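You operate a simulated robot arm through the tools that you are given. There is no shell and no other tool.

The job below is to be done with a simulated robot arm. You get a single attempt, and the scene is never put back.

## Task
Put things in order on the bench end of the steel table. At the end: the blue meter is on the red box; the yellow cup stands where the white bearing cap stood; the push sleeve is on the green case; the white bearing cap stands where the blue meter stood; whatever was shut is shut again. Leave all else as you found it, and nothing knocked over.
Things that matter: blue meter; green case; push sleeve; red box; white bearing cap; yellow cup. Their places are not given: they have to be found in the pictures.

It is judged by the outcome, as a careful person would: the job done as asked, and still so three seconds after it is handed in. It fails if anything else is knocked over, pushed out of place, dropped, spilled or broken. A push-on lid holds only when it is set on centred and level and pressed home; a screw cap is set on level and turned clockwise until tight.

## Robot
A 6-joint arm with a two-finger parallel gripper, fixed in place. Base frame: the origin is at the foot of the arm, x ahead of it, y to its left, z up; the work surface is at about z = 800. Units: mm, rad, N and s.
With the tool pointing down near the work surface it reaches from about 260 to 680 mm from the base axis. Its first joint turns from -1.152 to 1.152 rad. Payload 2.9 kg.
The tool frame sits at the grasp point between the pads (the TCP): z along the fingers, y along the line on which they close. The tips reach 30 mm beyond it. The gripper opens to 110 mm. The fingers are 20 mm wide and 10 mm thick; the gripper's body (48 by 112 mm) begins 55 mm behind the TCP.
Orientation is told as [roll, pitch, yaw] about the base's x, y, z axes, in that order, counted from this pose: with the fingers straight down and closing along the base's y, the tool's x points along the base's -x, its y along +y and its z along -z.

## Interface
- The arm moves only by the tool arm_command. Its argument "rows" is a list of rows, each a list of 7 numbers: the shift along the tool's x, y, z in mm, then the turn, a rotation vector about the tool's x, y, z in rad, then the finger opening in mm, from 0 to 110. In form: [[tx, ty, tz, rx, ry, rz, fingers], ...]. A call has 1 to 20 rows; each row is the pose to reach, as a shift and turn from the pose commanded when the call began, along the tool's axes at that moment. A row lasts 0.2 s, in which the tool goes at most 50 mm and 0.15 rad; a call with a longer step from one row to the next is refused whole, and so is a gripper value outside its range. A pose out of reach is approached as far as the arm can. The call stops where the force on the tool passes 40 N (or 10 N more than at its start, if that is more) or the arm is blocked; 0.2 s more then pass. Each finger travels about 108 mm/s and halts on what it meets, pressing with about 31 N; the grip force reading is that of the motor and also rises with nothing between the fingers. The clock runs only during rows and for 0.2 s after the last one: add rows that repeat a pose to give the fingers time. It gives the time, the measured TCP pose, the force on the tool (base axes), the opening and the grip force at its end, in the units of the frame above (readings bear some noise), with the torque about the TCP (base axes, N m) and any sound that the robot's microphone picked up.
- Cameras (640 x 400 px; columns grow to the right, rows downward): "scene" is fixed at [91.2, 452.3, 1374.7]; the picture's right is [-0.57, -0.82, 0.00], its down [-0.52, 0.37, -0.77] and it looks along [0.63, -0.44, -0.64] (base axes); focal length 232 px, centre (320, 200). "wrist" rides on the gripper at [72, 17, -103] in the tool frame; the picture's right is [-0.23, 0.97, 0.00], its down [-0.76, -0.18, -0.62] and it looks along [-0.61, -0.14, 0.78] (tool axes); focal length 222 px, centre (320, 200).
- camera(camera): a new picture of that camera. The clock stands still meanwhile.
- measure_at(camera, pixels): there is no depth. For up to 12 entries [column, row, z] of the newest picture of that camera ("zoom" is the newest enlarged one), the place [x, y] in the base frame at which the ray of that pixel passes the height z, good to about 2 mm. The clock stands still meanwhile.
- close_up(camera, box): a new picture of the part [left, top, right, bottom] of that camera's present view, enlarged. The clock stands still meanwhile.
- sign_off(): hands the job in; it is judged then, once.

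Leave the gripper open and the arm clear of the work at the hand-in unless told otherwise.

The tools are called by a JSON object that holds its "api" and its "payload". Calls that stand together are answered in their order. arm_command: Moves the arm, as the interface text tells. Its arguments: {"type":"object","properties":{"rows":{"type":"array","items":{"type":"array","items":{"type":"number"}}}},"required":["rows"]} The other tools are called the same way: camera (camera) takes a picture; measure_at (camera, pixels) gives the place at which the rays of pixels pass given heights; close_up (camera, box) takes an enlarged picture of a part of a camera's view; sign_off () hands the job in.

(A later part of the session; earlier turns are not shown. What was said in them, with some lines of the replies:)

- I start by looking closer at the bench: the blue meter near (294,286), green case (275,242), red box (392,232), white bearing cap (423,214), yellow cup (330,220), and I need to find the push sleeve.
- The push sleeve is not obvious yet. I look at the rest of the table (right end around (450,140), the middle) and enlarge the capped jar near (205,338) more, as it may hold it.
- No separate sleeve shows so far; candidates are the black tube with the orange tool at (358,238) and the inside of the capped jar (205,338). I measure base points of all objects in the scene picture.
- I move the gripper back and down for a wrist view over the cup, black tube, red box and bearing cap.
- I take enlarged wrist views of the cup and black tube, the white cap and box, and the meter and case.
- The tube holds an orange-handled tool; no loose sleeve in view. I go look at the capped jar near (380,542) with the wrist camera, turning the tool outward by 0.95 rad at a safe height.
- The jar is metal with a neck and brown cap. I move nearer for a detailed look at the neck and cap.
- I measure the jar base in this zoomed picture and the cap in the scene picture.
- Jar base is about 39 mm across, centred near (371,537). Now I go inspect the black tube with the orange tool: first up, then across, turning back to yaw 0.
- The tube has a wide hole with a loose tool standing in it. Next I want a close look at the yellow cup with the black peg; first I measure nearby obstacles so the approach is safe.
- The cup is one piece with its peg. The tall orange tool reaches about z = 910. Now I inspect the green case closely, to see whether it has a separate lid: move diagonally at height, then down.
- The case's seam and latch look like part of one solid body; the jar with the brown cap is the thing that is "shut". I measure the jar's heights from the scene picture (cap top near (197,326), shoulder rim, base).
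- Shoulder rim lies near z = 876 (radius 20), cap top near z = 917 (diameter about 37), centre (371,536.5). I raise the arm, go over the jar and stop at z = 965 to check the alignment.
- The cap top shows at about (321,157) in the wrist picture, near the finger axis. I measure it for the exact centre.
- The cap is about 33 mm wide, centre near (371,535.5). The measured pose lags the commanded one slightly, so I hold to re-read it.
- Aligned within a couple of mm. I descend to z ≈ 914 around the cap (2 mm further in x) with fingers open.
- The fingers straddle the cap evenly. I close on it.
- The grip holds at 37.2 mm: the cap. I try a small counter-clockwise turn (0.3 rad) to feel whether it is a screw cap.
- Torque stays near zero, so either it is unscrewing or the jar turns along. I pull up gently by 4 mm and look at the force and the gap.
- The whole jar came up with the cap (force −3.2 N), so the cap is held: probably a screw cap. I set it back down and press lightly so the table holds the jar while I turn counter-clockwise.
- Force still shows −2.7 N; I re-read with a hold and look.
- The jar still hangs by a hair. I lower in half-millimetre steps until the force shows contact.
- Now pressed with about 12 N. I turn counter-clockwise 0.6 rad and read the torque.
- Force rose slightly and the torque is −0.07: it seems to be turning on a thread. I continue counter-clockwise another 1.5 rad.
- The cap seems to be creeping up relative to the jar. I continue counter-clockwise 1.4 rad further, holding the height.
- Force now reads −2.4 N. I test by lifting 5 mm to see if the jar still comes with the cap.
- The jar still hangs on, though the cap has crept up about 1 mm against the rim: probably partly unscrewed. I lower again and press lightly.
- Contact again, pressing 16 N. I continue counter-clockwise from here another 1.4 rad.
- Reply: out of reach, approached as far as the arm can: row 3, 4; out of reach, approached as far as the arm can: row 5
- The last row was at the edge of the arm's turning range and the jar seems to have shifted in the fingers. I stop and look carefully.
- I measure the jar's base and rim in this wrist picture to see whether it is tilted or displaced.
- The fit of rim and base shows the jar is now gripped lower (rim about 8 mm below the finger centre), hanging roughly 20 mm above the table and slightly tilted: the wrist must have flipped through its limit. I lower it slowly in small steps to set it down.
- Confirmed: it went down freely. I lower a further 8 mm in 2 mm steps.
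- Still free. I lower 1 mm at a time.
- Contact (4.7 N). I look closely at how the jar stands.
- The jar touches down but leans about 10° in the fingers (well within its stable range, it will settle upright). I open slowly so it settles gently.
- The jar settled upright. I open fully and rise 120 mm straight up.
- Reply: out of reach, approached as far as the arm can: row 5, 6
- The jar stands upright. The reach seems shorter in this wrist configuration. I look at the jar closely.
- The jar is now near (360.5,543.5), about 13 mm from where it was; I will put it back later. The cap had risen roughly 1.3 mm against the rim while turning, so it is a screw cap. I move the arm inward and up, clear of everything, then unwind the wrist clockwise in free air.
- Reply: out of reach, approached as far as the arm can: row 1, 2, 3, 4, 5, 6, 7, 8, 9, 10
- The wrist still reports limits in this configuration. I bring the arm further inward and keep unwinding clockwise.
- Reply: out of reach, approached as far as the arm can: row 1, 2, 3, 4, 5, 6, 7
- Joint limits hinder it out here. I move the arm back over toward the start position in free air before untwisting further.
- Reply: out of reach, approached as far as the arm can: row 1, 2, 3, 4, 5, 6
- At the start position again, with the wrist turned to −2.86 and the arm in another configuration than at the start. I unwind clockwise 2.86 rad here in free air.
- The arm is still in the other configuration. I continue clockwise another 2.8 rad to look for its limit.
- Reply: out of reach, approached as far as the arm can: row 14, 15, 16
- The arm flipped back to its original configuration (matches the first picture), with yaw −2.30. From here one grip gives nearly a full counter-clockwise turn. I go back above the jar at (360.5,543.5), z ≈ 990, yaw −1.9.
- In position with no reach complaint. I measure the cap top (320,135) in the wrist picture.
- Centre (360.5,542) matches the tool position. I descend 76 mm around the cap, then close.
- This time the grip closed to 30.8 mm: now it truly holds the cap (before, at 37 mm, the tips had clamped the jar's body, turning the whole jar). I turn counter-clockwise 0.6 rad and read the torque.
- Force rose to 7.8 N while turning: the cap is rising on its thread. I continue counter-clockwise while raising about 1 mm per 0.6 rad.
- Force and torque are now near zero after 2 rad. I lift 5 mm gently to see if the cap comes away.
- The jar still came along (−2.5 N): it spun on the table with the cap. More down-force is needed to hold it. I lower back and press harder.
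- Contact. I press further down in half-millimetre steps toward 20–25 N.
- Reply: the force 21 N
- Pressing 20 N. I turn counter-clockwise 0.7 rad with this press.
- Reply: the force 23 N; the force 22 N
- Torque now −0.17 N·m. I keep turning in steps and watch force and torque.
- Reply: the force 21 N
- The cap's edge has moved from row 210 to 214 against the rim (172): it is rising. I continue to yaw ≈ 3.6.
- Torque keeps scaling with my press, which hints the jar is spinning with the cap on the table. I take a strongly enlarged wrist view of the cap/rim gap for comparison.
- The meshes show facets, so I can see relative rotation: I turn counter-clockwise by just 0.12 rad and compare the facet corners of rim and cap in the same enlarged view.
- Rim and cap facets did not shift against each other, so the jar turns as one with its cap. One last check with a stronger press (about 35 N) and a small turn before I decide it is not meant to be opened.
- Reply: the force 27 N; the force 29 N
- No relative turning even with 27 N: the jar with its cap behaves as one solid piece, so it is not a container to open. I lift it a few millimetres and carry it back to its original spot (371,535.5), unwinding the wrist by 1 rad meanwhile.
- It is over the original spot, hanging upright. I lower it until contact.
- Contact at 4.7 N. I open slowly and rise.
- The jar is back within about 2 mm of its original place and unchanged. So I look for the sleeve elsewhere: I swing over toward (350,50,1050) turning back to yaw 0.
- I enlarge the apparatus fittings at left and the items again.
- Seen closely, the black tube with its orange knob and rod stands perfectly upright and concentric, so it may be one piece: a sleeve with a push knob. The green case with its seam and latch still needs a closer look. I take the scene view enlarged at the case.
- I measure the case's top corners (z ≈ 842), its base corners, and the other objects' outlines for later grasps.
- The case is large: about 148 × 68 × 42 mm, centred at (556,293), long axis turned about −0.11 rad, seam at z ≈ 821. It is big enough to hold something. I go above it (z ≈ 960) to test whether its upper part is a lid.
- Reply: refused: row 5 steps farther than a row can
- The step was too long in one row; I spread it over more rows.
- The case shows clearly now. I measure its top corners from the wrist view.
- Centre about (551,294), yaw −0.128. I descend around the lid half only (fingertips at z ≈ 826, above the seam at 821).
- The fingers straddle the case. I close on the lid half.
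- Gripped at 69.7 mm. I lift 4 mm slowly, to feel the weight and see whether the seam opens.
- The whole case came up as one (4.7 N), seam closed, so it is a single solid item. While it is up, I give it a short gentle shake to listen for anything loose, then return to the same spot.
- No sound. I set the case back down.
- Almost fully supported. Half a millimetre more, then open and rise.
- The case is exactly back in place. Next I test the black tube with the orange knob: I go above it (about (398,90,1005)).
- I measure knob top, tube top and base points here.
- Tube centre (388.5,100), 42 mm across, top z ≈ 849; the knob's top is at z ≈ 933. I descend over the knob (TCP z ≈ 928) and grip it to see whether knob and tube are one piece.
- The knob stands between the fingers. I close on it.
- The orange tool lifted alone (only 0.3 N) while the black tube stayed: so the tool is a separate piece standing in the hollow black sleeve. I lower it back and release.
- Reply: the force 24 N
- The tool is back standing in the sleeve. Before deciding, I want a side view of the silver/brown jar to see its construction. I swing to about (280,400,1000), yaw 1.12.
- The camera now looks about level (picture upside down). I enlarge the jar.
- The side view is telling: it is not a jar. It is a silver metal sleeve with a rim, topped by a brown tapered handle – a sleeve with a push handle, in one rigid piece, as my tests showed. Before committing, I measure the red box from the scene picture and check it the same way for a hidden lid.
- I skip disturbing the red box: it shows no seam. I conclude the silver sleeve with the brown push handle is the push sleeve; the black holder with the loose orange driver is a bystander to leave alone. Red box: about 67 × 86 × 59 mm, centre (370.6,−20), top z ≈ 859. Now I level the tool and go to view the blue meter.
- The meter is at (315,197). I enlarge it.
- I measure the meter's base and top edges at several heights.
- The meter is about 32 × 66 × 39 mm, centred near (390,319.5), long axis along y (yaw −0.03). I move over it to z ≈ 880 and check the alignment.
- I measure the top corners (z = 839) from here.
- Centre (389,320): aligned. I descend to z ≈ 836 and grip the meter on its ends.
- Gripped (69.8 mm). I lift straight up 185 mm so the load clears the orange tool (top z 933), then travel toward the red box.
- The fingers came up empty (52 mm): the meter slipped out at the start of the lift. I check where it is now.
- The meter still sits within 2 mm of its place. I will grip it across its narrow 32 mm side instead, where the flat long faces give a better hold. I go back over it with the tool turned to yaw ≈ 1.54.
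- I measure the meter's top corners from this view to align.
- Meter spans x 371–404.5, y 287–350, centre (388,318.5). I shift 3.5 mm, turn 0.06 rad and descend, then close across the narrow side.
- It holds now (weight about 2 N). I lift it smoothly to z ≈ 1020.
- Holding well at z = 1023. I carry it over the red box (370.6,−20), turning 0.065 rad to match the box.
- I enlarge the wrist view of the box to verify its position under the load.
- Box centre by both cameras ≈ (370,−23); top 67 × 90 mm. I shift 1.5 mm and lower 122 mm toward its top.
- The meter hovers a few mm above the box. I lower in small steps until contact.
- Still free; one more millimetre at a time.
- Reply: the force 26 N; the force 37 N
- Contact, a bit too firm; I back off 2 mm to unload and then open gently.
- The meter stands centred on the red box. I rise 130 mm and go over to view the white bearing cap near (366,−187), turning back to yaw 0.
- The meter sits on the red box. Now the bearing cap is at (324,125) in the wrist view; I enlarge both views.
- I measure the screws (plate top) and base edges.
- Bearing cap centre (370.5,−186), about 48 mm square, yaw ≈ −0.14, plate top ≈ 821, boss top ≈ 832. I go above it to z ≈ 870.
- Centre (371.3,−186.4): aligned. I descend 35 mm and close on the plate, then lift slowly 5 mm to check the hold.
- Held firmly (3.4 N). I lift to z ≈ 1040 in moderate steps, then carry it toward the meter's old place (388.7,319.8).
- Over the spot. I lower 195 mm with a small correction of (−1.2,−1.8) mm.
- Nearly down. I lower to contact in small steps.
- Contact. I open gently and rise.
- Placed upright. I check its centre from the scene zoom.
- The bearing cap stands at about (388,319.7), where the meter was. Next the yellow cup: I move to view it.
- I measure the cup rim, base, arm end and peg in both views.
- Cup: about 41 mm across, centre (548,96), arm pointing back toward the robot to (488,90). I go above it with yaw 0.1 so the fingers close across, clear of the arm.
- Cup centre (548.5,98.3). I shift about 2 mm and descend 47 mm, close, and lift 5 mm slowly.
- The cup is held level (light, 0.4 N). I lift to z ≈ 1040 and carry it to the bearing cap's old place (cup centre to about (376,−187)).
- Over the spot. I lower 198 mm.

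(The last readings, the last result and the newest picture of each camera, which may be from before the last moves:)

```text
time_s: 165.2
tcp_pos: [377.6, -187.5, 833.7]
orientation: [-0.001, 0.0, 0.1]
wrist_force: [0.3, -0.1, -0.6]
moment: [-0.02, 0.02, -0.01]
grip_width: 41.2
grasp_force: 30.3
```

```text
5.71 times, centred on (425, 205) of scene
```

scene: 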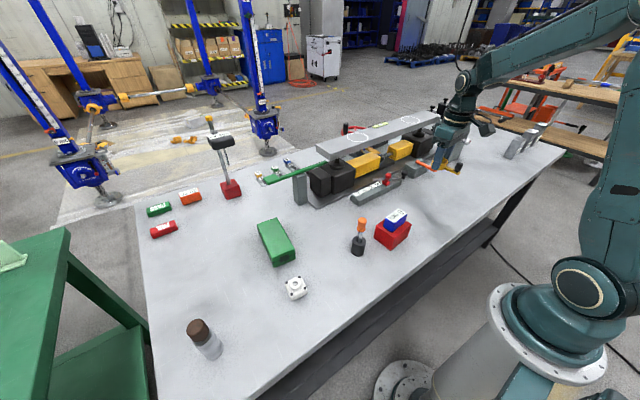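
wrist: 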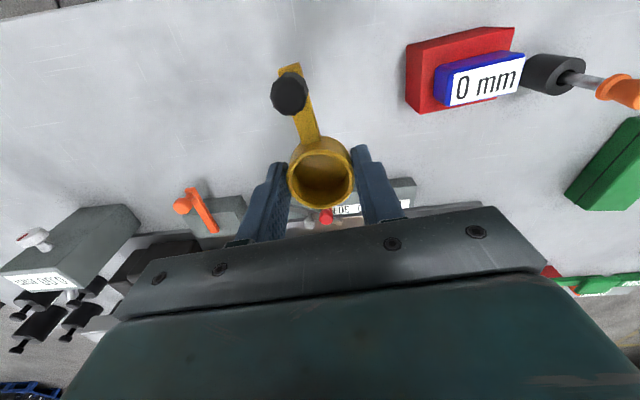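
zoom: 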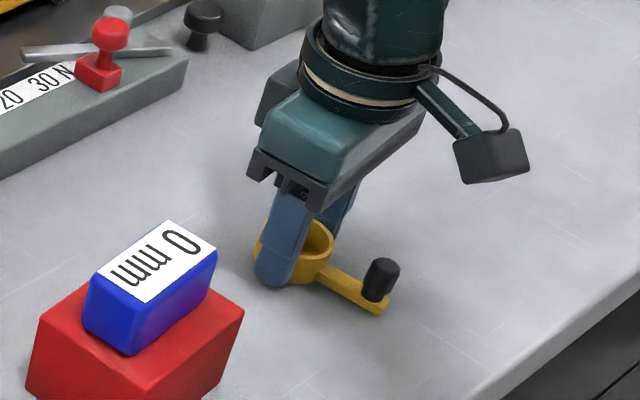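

Almost down; half-millimetre steps to contact.

{"api": "arm_command", "payload": {"rows": [[0, 0, 0.5, 0, 0, 0, 28], [0, 0, 1, 0, 0, 0, 28]]}}

{"api": "arm_command", "payload": {"rows": [[0, 0, 0.4, 0, 0, 0, 28], [0, 0, 0.8, 0, 0, 0, 28]]}}

```text
time_s: 165.8
tcp_pos: [376.6, -188.0, 832.8]
orientation: [0.001, -0.001, 0.099]
wrist_force: [1.0, 0.5, 0.2]
moment: [-0.02, -0.03, -0.02]
grip_width: 41.3
grasp_force: 31.1
```

```text
time_s: 166.4
tcp_pos: [376.3, -187.9, 832.7]
orientation: [-0.001, 0.001, 0.098]
wrist_force: [0.5, -1.1, -0.9]
moment: [-0.02, 0.0, 0.03]
grip_width: 41.2
grasp_force: 30.8
```

{"api": "arm_command", "payload": {"rows": [[0, 0, 0.4, 0, 0, 0, 28], [0, 0, 0.8, 0, 0, 0, 28]]}}

{"api": "close_up", "payload": {"camera": "scene", "box": [405, 195, 445, 230]}}

```text
time_s: 167.0
tcp_pos: [376.5, -187.4, 833.1]
orientation: [0.0, 0.001, 0.099]
wrist_force: [-5.5, 1.7, 18.7]
moment: [0.04, 0.71, -0.04]
grip_width: 41.4
grasp_force: 31.1
```

```text
11.43 times, centred on (425, 212) of scene
```

zoom: 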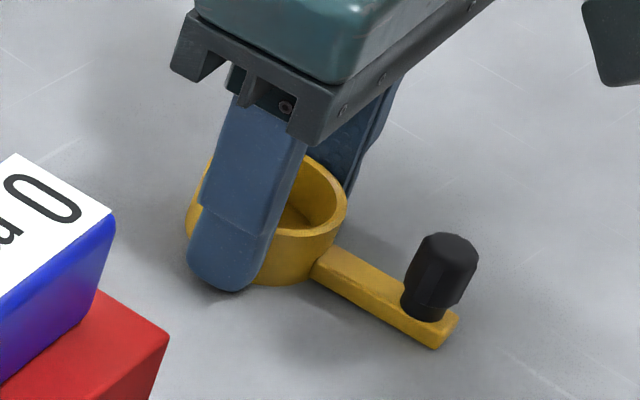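

Contact. I ease off 1 mm and open gently, then rise.

{"api": "arm_command", "payload": {"rows": [[0, 0, -0.6, 0, 0, 0, 28], [0, 0, -0.9, 0, 0, 0, 28], [0, 0, -0.9, 0, 0, 0, 42], [0, 0, -0.9, 0, 0, 0, 43.5], [0, 0, -0.9, 0, 0, 0, 50], [0, 0, -0.9, 0, 0, 0, 70], [0, 0, -10, 0, 0, 0, 80], [0, 0, -50, 0, 0, 0, 100], [0, 0, -95, 0, 0, 0, 110], [0, 0, -140, 0, 0, 0, 110], [0, 0, -175, 0, 0, 0, 110]]}}

{"api": "camera", "payload": {"camera": "wrist"}}

{"api": "close_up", "payload": {"camera": "scene", "box": [390, 180, 460, 240]}}

```text
time_s: 169.4
tcp_pos: [377.3, -188.3, 1009.5]
orientation: [0.0, 0.0, 0.099]
wrist_force: [-0.3, -0.1, 0.2]
moment: [-0.01, -0.05, 0.01]
grip_width: 110.0
grasp_force: 0.1
```

```text
taken
```

wrist: 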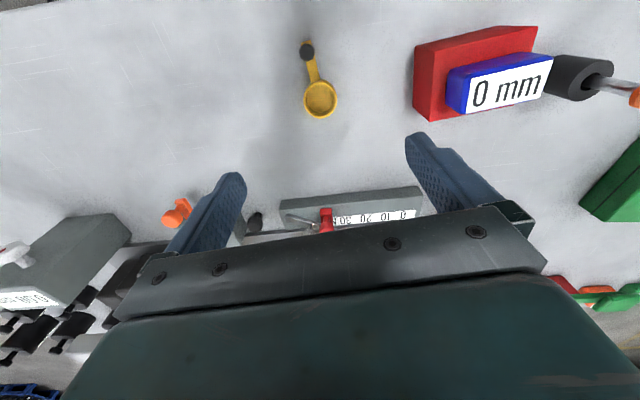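

```text
6.67 times, centred on (425, 210) of scene
```

zoom: 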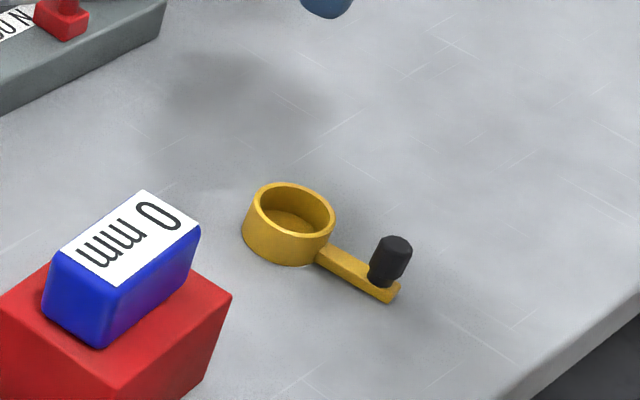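

The cup stands upright there. I verify its centre.

{"api": "measure_at", "payload": {"camera": "wrist", "pixels": [[320, 99, 822], [303.5, 99, 822], [337, 99, 822], [320, 116, 822], [320, 82, 822]]}}

{"api": "measure_at", "payload": {"camera": "zoom", "pixels": [[294, 212, 822], [380, 295, 803]]}}

```text
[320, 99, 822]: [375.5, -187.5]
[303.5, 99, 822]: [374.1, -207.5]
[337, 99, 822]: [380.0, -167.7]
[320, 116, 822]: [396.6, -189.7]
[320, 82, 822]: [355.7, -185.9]
```

```text
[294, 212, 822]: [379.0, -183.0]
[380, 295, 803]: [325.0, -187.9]
```

The cup centre is at (376.5,−187), within 5 mm of the bearing cap's old place. Now the push sleeve (silver with brown handle) at (371,535.5): I travel across at z ≈ 1005, above everything.

{"api": "arm_command", "payload": {"rows": [[-3, 35, 0, 0, 0, 0, 110], [-7, 79, 0, 0, 0, 0, 110], [-11, 123, 0, 0, 0, 0, 110], [-15, 167, 0, 0, 0, 0, 110], [-19, 211, 0, 0, 0, 0, 110], [-23, 255, 0, 0, 0, 0, 110], [-27, 299, 0, 0, 0, 0, 110], [-31, 343, 0, 0, 0, 0, 110], [-35, 387, 0, 0, 0, 0, 110], [-39, 431, 0, 0, 0, 0, 110], [-43, 475, 0, 0, 0, 0, 110], [-47, 519, 0, 0, 0, 0, 110], [-51, 563, 0, 0, 0, 0, 110], [-55, 607, 0, 0, 0, 0, 110], [-59, 651, 0, 0, 0, 0, 110], [-62, 690, 5, 0, 0, 0, 110], [-65, 721, 10, 0, 0, 0, 110], [-65, 721, 25, 0, 0, 0, 110], [-65, 721, 30, 0, 0, 0, 110]]}}

{"api": "camera", "payload": {"camera": "wrist"}}

{"api": "close_up", "payload": {"camera": "wrist", "box": [270, 70, 380, 180]}}

```text
time_s: 173.4
tcp_pos: [371.5, 536.1, 977.2]
orientation: [-0.001, 0.0, 0.1]
wrist_force: [0.7, -0.2, -0.8]
moment: [-0.02, 0.02, 0.02]
grip_width: 110.2
grasp_force: 0.0
```

```text
taken
```

wrist: 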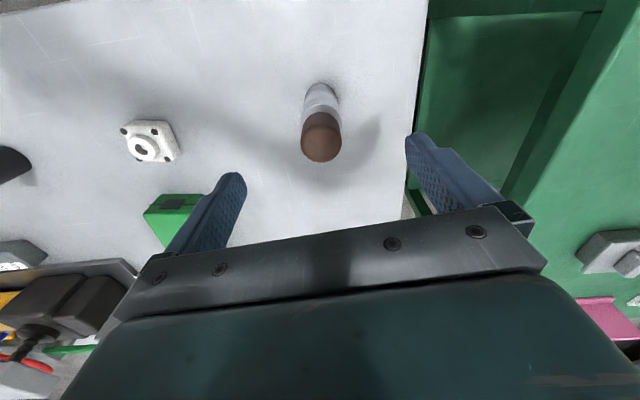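

```text
3.64 times, centred on (325, 125) of wrist
```

zoom: 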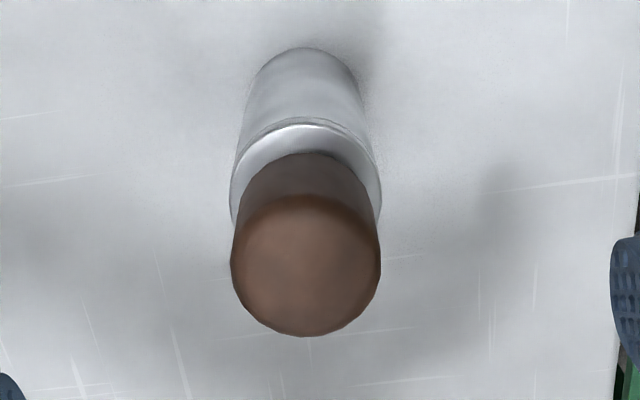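

{"api": "measure_at", "payload": {"pixels": [[305, 266, 917], [231, 260, 912], [381, 260, 912], [305, 336, 917], [305, 48, 800]]}}

```text
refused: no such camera
```

{"api": "measure_at", "payload": {"camera": "zoom", "pixels": [[305, 266, 917], [231, 260, 912], [381, 260, 912], [305, 336, 917], [305, 48, 800]]}}

```text
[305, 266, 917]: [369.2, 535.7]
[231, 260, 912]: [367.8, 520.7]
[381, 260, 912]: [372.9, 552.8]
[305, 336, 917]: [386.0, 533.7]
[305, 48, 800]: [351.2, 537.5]
```

Handle centre (370.3,536), aligned. I descend 61.5 mm (tips just above the rim), close on the brown handle and lift 5 mm slowly.

{"api": "arm_command", "payload": {"rows": [[1, 0, 30, 0, 0, 0, 90], [1, 0, 55, 0, 0, 0, 70], [1, 0, 61.5, 0, 0, 0, 60], [1, 0, 61.5, 0, 0, 0, 42], [1, 0, 61.5, 0, 0, 0, 28], [1, 0, 61.5, 0, 0, 0, 22], [1, 0, 61.5, 0, 0, 0, 22]]}}

{"api": "arm_command", "payload": {"rows": [[0, 0, -1, 0, 0, 0, 22], [0, 0, -2, 0, 0, 0, 22], [0, 0, -3, 0, 0, 0, 22], [0, 0, -4, 0, 0, 0, 22], [0, 0, -5, 0, 0, 0, 22]]}}

{"api": "camera", "payload": {"camera": "wrist"}}

```text
time_s: 175.0
tcp_pos: [368.8, 536.6, 915.2]
orientation: [0.0, 0.002, 0.099]
wrist_force: [0.4, 1.0, -0.5]
moment: [0.07, -0.03, 0.05]
grip_width: 31.2
grasp_force: 31.0
```

```text
time_s: 176.2
tcp_pos: [370.1, 536.6, 920.2]
orientation: [0.001, 0.002, 0.099]
wrist_force: [0.7, 0.6, -2.1]
moment: [0.01, 0.02, 0.0]
grip_width: 31.0
grasp_force: 31.2
```

```text
taken
```

wrist: 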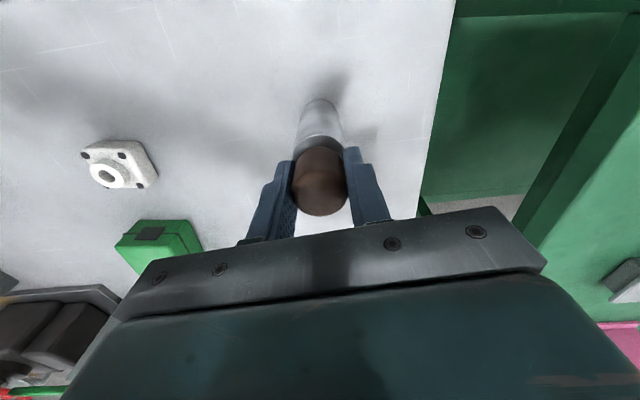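

Held upright (about 2–3 N). I give it a short side-to-side shake just above the table to listen for anything loose inside.

{"api": "arm_command", "payload": {"rows": [[0, 0, -4, 0, 0, 0, 22], [0, -10, -4, 0, 0, 0, 22], [0, 10, -4, 0, 0, 0, 22], [0, -10, -4, 0, 0, 0, 22], [0, 10, -4, 0, 0, 0, 22], [0, 0, -4, 0, 0, 0, 22], [0, 0, -4, 0, 0, 0, 22]]}}

```text
time_s: 177.8
tcp_pos: [369.3, 536.2, 921.9]
orientation: [-0.001, 0.0, 0.1]
wrist_force: [0.0, -0.2, -2.6]
moment: [0.02, -0.01, -0.01]
grip_width: 31.0
grasp_force: 30.7
```

No rattle: it is solid. I lift it to z ≈ 985 and carry it over the green case centre (551,294).

{"api": "arm_command", "payload": {"rows": [[0, 0, -12, 0, 0, 0, 22], [0, 0, -28, 0, 0, 0, 22], [0, 0, -46, 0, 0, 0, 22], [0, 0, -60, 0, 0, 0, 22], [0, 0, -64, 0, 0, 0, 22]]}}

{"api": "arm_command", "payload": {"rows": [[-10, -16, 0, 0, 0, 0, 22], [-30, -48, 0, 0, 0, 0, 22], [-52, -86, 0, 0, 0, 0, 22], [-74, -124, 0, 0, 0, 0, 22], [-96, -161, 0, 0, 0, 0, 22], [-118, -197, 0, 0, 0, 0, 22], [-138, -230, 0, 0, 0, 0, 22], [-150, -250, 0, 0, 0, 0, 22], [-156, -259, 0, 0, 0, 0, 22], [-156, -259, 0, 0, 0, 0, 22]]}}

{"api": "camera", "payload": {"camera": "wrist"}}

{"api": "camera", "payload": {"camera": "scene"}}

```text
time_s: 179.0
tcp_pos: [370.5, 535.5, 988.0]
orientation: [0.001, -0.001, 0.1]
wrist_force: [0.1, 0.4, -2.9]
moment: [-0.01, -0.01, -0.01]
grip_width: 31.1
grasp_force: 31.4
```

```text
time_s: 181.2
tcp_pos: [551.6, 293.5, 986.7]
orientation: [-0.001, 0.0, 0.1]
wrist_force: [0.2, -0.1, -3.1]
moment: [-0.03, 0.01, 0.0]
grip_width: 31.2
grasp_force: 30.8
```

```text
taken
```

wrist: 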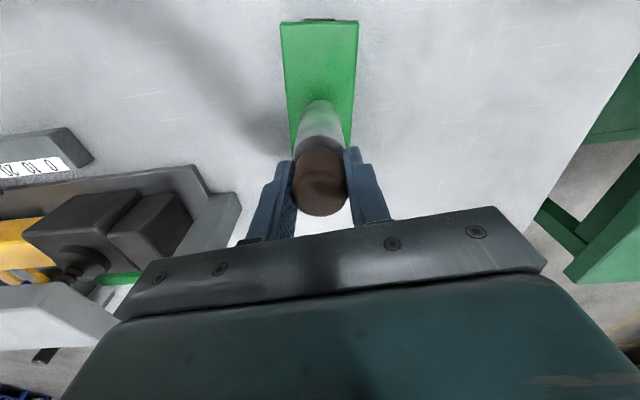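

```text
taken
```

scene: 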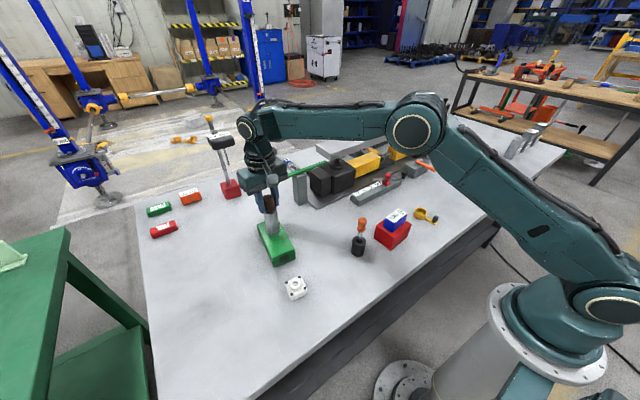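

The sleeve hangs over the middle of the case. I lower 22 mm, then in 1 mm steps to contact.

{"api": "arm_command", "payload": {"rows": [[0, 0, 8, 0, 0, 0, 22], [0, 0, 15, 0, 0, 0, 22], [0, 0, 20, 0, 0, 0, 22], [0, 0, 22, 0, 0, 0, 22]]}}

{"api": "arm_command", "payload": {"rows": [[0, 0, 1, 0, 0, 0, 22], [0, 0, 2, 0, 0, 0, 22]]}}

{"api": "arm_command", "payload": {"rows": [[0, 0, 1, 0, 0, 0, 22], [0, 0, 2, 0, 0, 0, 22]]}}

{"api": "close_up", "payload": {"camera": "scene", "box": [235, 180, 325, 275]}}

```text
time_s: 182.2
tcp_pos: [550.7, 294.0, 966.2]
orientation: [0.001, 0.003, 0.098]
wrist_force: [-0.8, -0.5, -3.3]
moment: [0.01, -0.01, 0.0]
grip_width: 31.1
grasp_force: 31.1
```

```text
time_s: 182.8
tcp_pos: [551.9, 294.5, 964.8]
orientation: [0.002, -0.001, 0.1]
wrist_force: [-2.1, -1.5, 3.6]
moment: [-0.07, 0.2, -0.02]
grip_width: 31.0
grasp_force: 30.8
```

```text
time_s: 183.4
tcp_pos: [551.4, 294.6, 964.8]
orientation: [0.001, -0.003, 0.099]
wrist_force: [-6.9, -3.9, 22.5]
moment: [-0.26, 0.79, 0.01]
grip_width: 30.9
grasp_force: 30.7
```

```text
4.21 times, centred on (280, 228) of scene
```

zoom: 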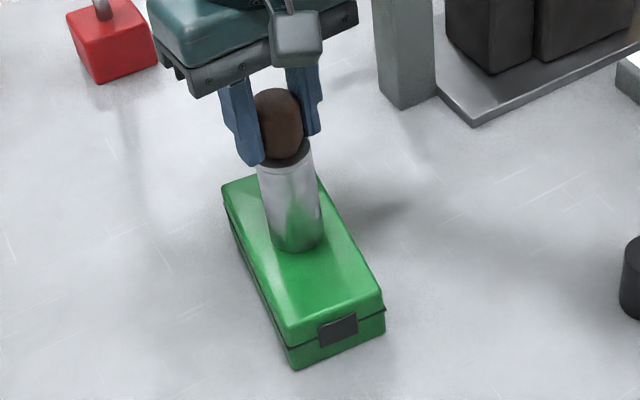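

Contact; the sleeve stands on the case. I ease off 1.8 mm and open slowly.

{"api": "arm_command", "payload": {"rows": [[0, 0, -0.9, 0, 0, 0, 22], [0, 0, -1.8, 0, 0, 0, 22], [0, 0, -1.8, 0, 0, 0, 22]]}}

{"api": "arm_command", "payload": {"rows": [[0, 0, 0, 0, 0, 0, 31.3], [0, 0, 0, 0, 0, 0, 32], [0, 0, 0, 0, 0, 0, 33.5], [0, 0, 0, 0, 0, 0, 38], [0, 0, 0, 0, 0, 0, 50], [0, 0, 0, 0, 0, 0, 70], [0, 0, 0, 0, 0, 0, 90]]}}

{"api": "close_up", "payload": {"camera": "scene", "box": [235, 180, 325, 275]}}

```text
time_s: 184.2
tcp_pos: [550.2, 293.8, 964.1]
orientation: [0.002, -0.003, 0.099]
wrist_force: [0.3, -2.8, 22.1]
moment: [-0.03, -0.28, -0.07]
grip_width: 31.0
grasp_force: 30.9
```

```text
time_s: 185.8
tcp_pos: [550.9, 293.2, 963.6]
orientation: [0.001, 0.0, 0.099]
wrist_force: [-1.0, -0.1, 1.3]
moment: [-0.01, 0.04, -0.03]
grip_width: 90.0
grasp_force: 0.2
```

```text
4.21 times, centred on (280, 228) of scene
```

zoom: 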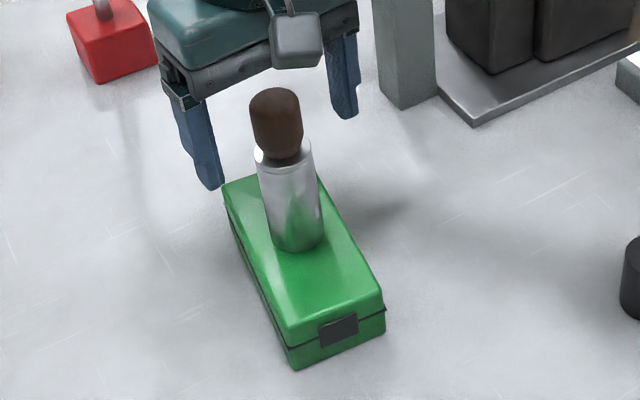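

The sleeve stands upright on the case. I rise 50 mm straight, then withdraw inward and up.

{"api": "arm_command", "payload": {"rows": [[0, 0, -10, 0, 0, 0, 100], [0, 0, -30, 0, 0, 0, 110], [0, 0, -55, 0, 0, 0, 110], [0, 0, -70, 0, 0, 0, 110], [25, -15, -85, 0, 0, 0.02, 110], [60, -35, -95, 0, 0, 0.04, 110], [95, -60, -105, 0, 0, 0.06, 110], [130, -85, -120, 0, 0, 0.08, 110], [150, -110, -140, 0, 0, 0.1, 110], [150, -110, -140, 0, 0, 0.1, 110]]}}

{"api": "camera", "payload": {"camera": "scene"}}

{"api": "camera", "payload": {"camera": "wrist"}}

```text
time_s: 188.0
tcp_pos: [412.3, 171.4, 1105.8]
orientation: [0.0, -0.002, 0.001]
wrist_force: [0.6, -0.8, 0.3]
moment: [0.01, 0.02, 0.01]
grip_width: 109.9
grasp_force: 0.1
```

```text
taken
```

scene: 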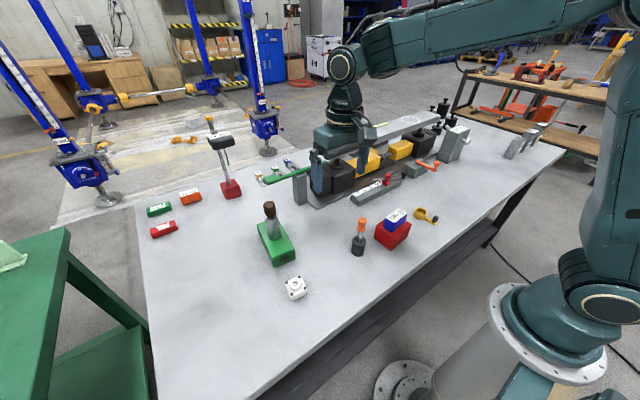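

```text
taken
```

wrist: 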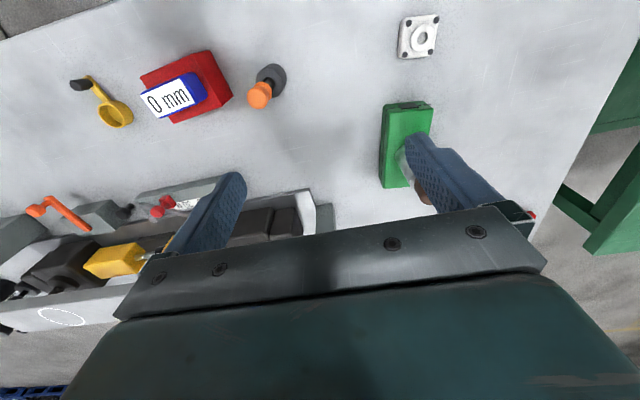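

Everything is placed. I take final close looks at all items.

{"api": "close_up", "payload": {"camera": "scene", "box": [248, 195, 318, 305]}}

{"api": "close_up", "payload": {"camera": "scene", "box": [335, 195, 445, 265]}}

{"api": "close_up", "payload": {"camera": "scene", "box": [248, 210, 308, 275]}}

{"api": "close_up", "payload": {"camera": "wrist", "box": [360, 80, 480, 220]}}

```text
3.64 times, centred on (283, 250) of scene
```

zoom: 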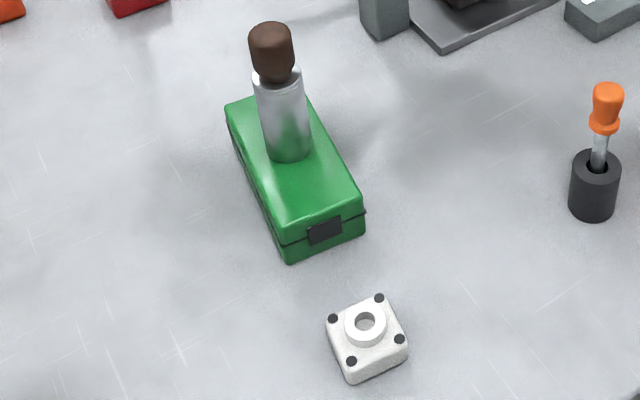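

```text
5.71 times, centred on (390, 230) of scene
```

zoom: 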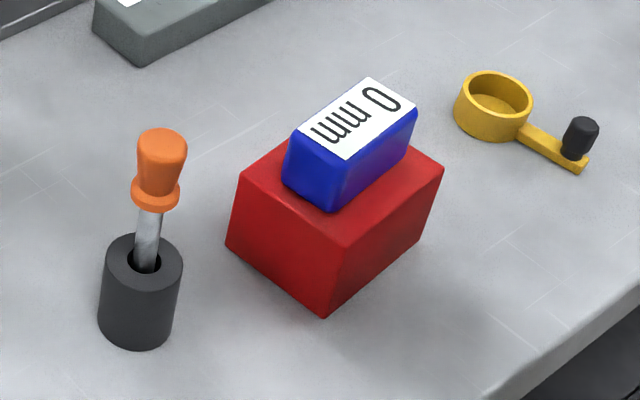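

```text
6.15 times, centred on (278, 242) of scene
```

zoom: 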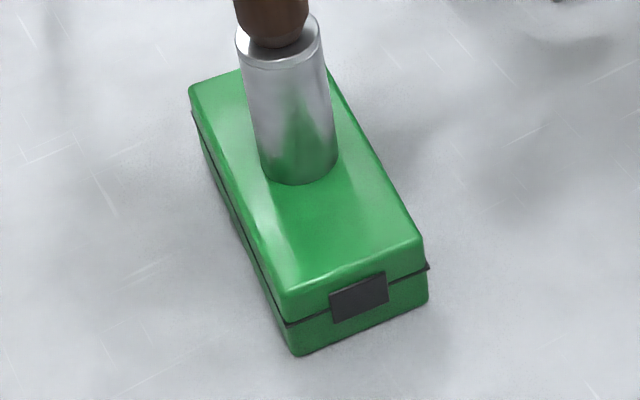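

```text
2.86 times, centred on (420, 150) of wrist
```

zoom: 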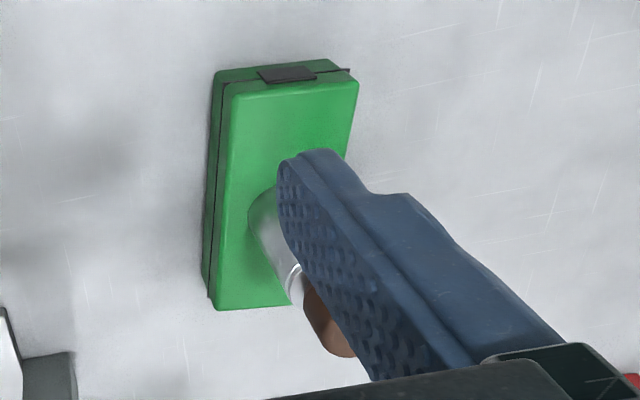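

All goals check out in the pictures: the blue meter is on the red box, the yellow cup stands where the bearing cap stood, the bearing cap stands where the meter stood, and the silver push sleeve with the brown handle is on the green case. The case is still shut and has not moved. The orange tool still stands in its black holder. The gripper is open and the arm is clear. Taking the silver piece as the push sleeve was a judgement from its shape, since nothing on it is labelled. I now hand in.

{"api": "sign_off", "payload": {}}

```text
The job is handed in.
```

I finished the rearranging and handed the job in, but I had to guess which object was the push sleeve, and no result came back.

| Item | Where it is now |
|---|---|
| Blue meter | Centred on the red box |
| White bearing cap | Where the meter stood, within about 2 mm |
| Yellow cup | Where the bearing cap stood, about 5 mm off centre |
| Push sleeve | Upright on the green case |

- **Push sleeve:** nothing on the table is labelled. I took it to be the silver cylinder with the brown handle. At first I thought it was a closed jar and tried to open it, by twisting, pressing and pulling, but it acted as one solid piece. The other candidate was the black tube with the orange tool standing in it, which I left alone. If that tube is the push sleeve, this part is wrong.
- **Shut things:** I found nothing that opens. The green case came up in one piece when I lifted it slightly, and I put it back in the same spot. I did not test the red box; it shows no seam.
- **Mishaps:** the silver piece tilted about 10° and shifted about 13 mm when the wrist hit its turning limit. It settled upright, and I put it back before moving it. The meter slipped from the first grip and stayed within 2 mm of its place. I pressed it down with about 36 N when setting it on the box. I also lifted the orange tool 4 mm and lowered it back.

In the last pictures everything stood upright. The gripper is open and the arm is clear.
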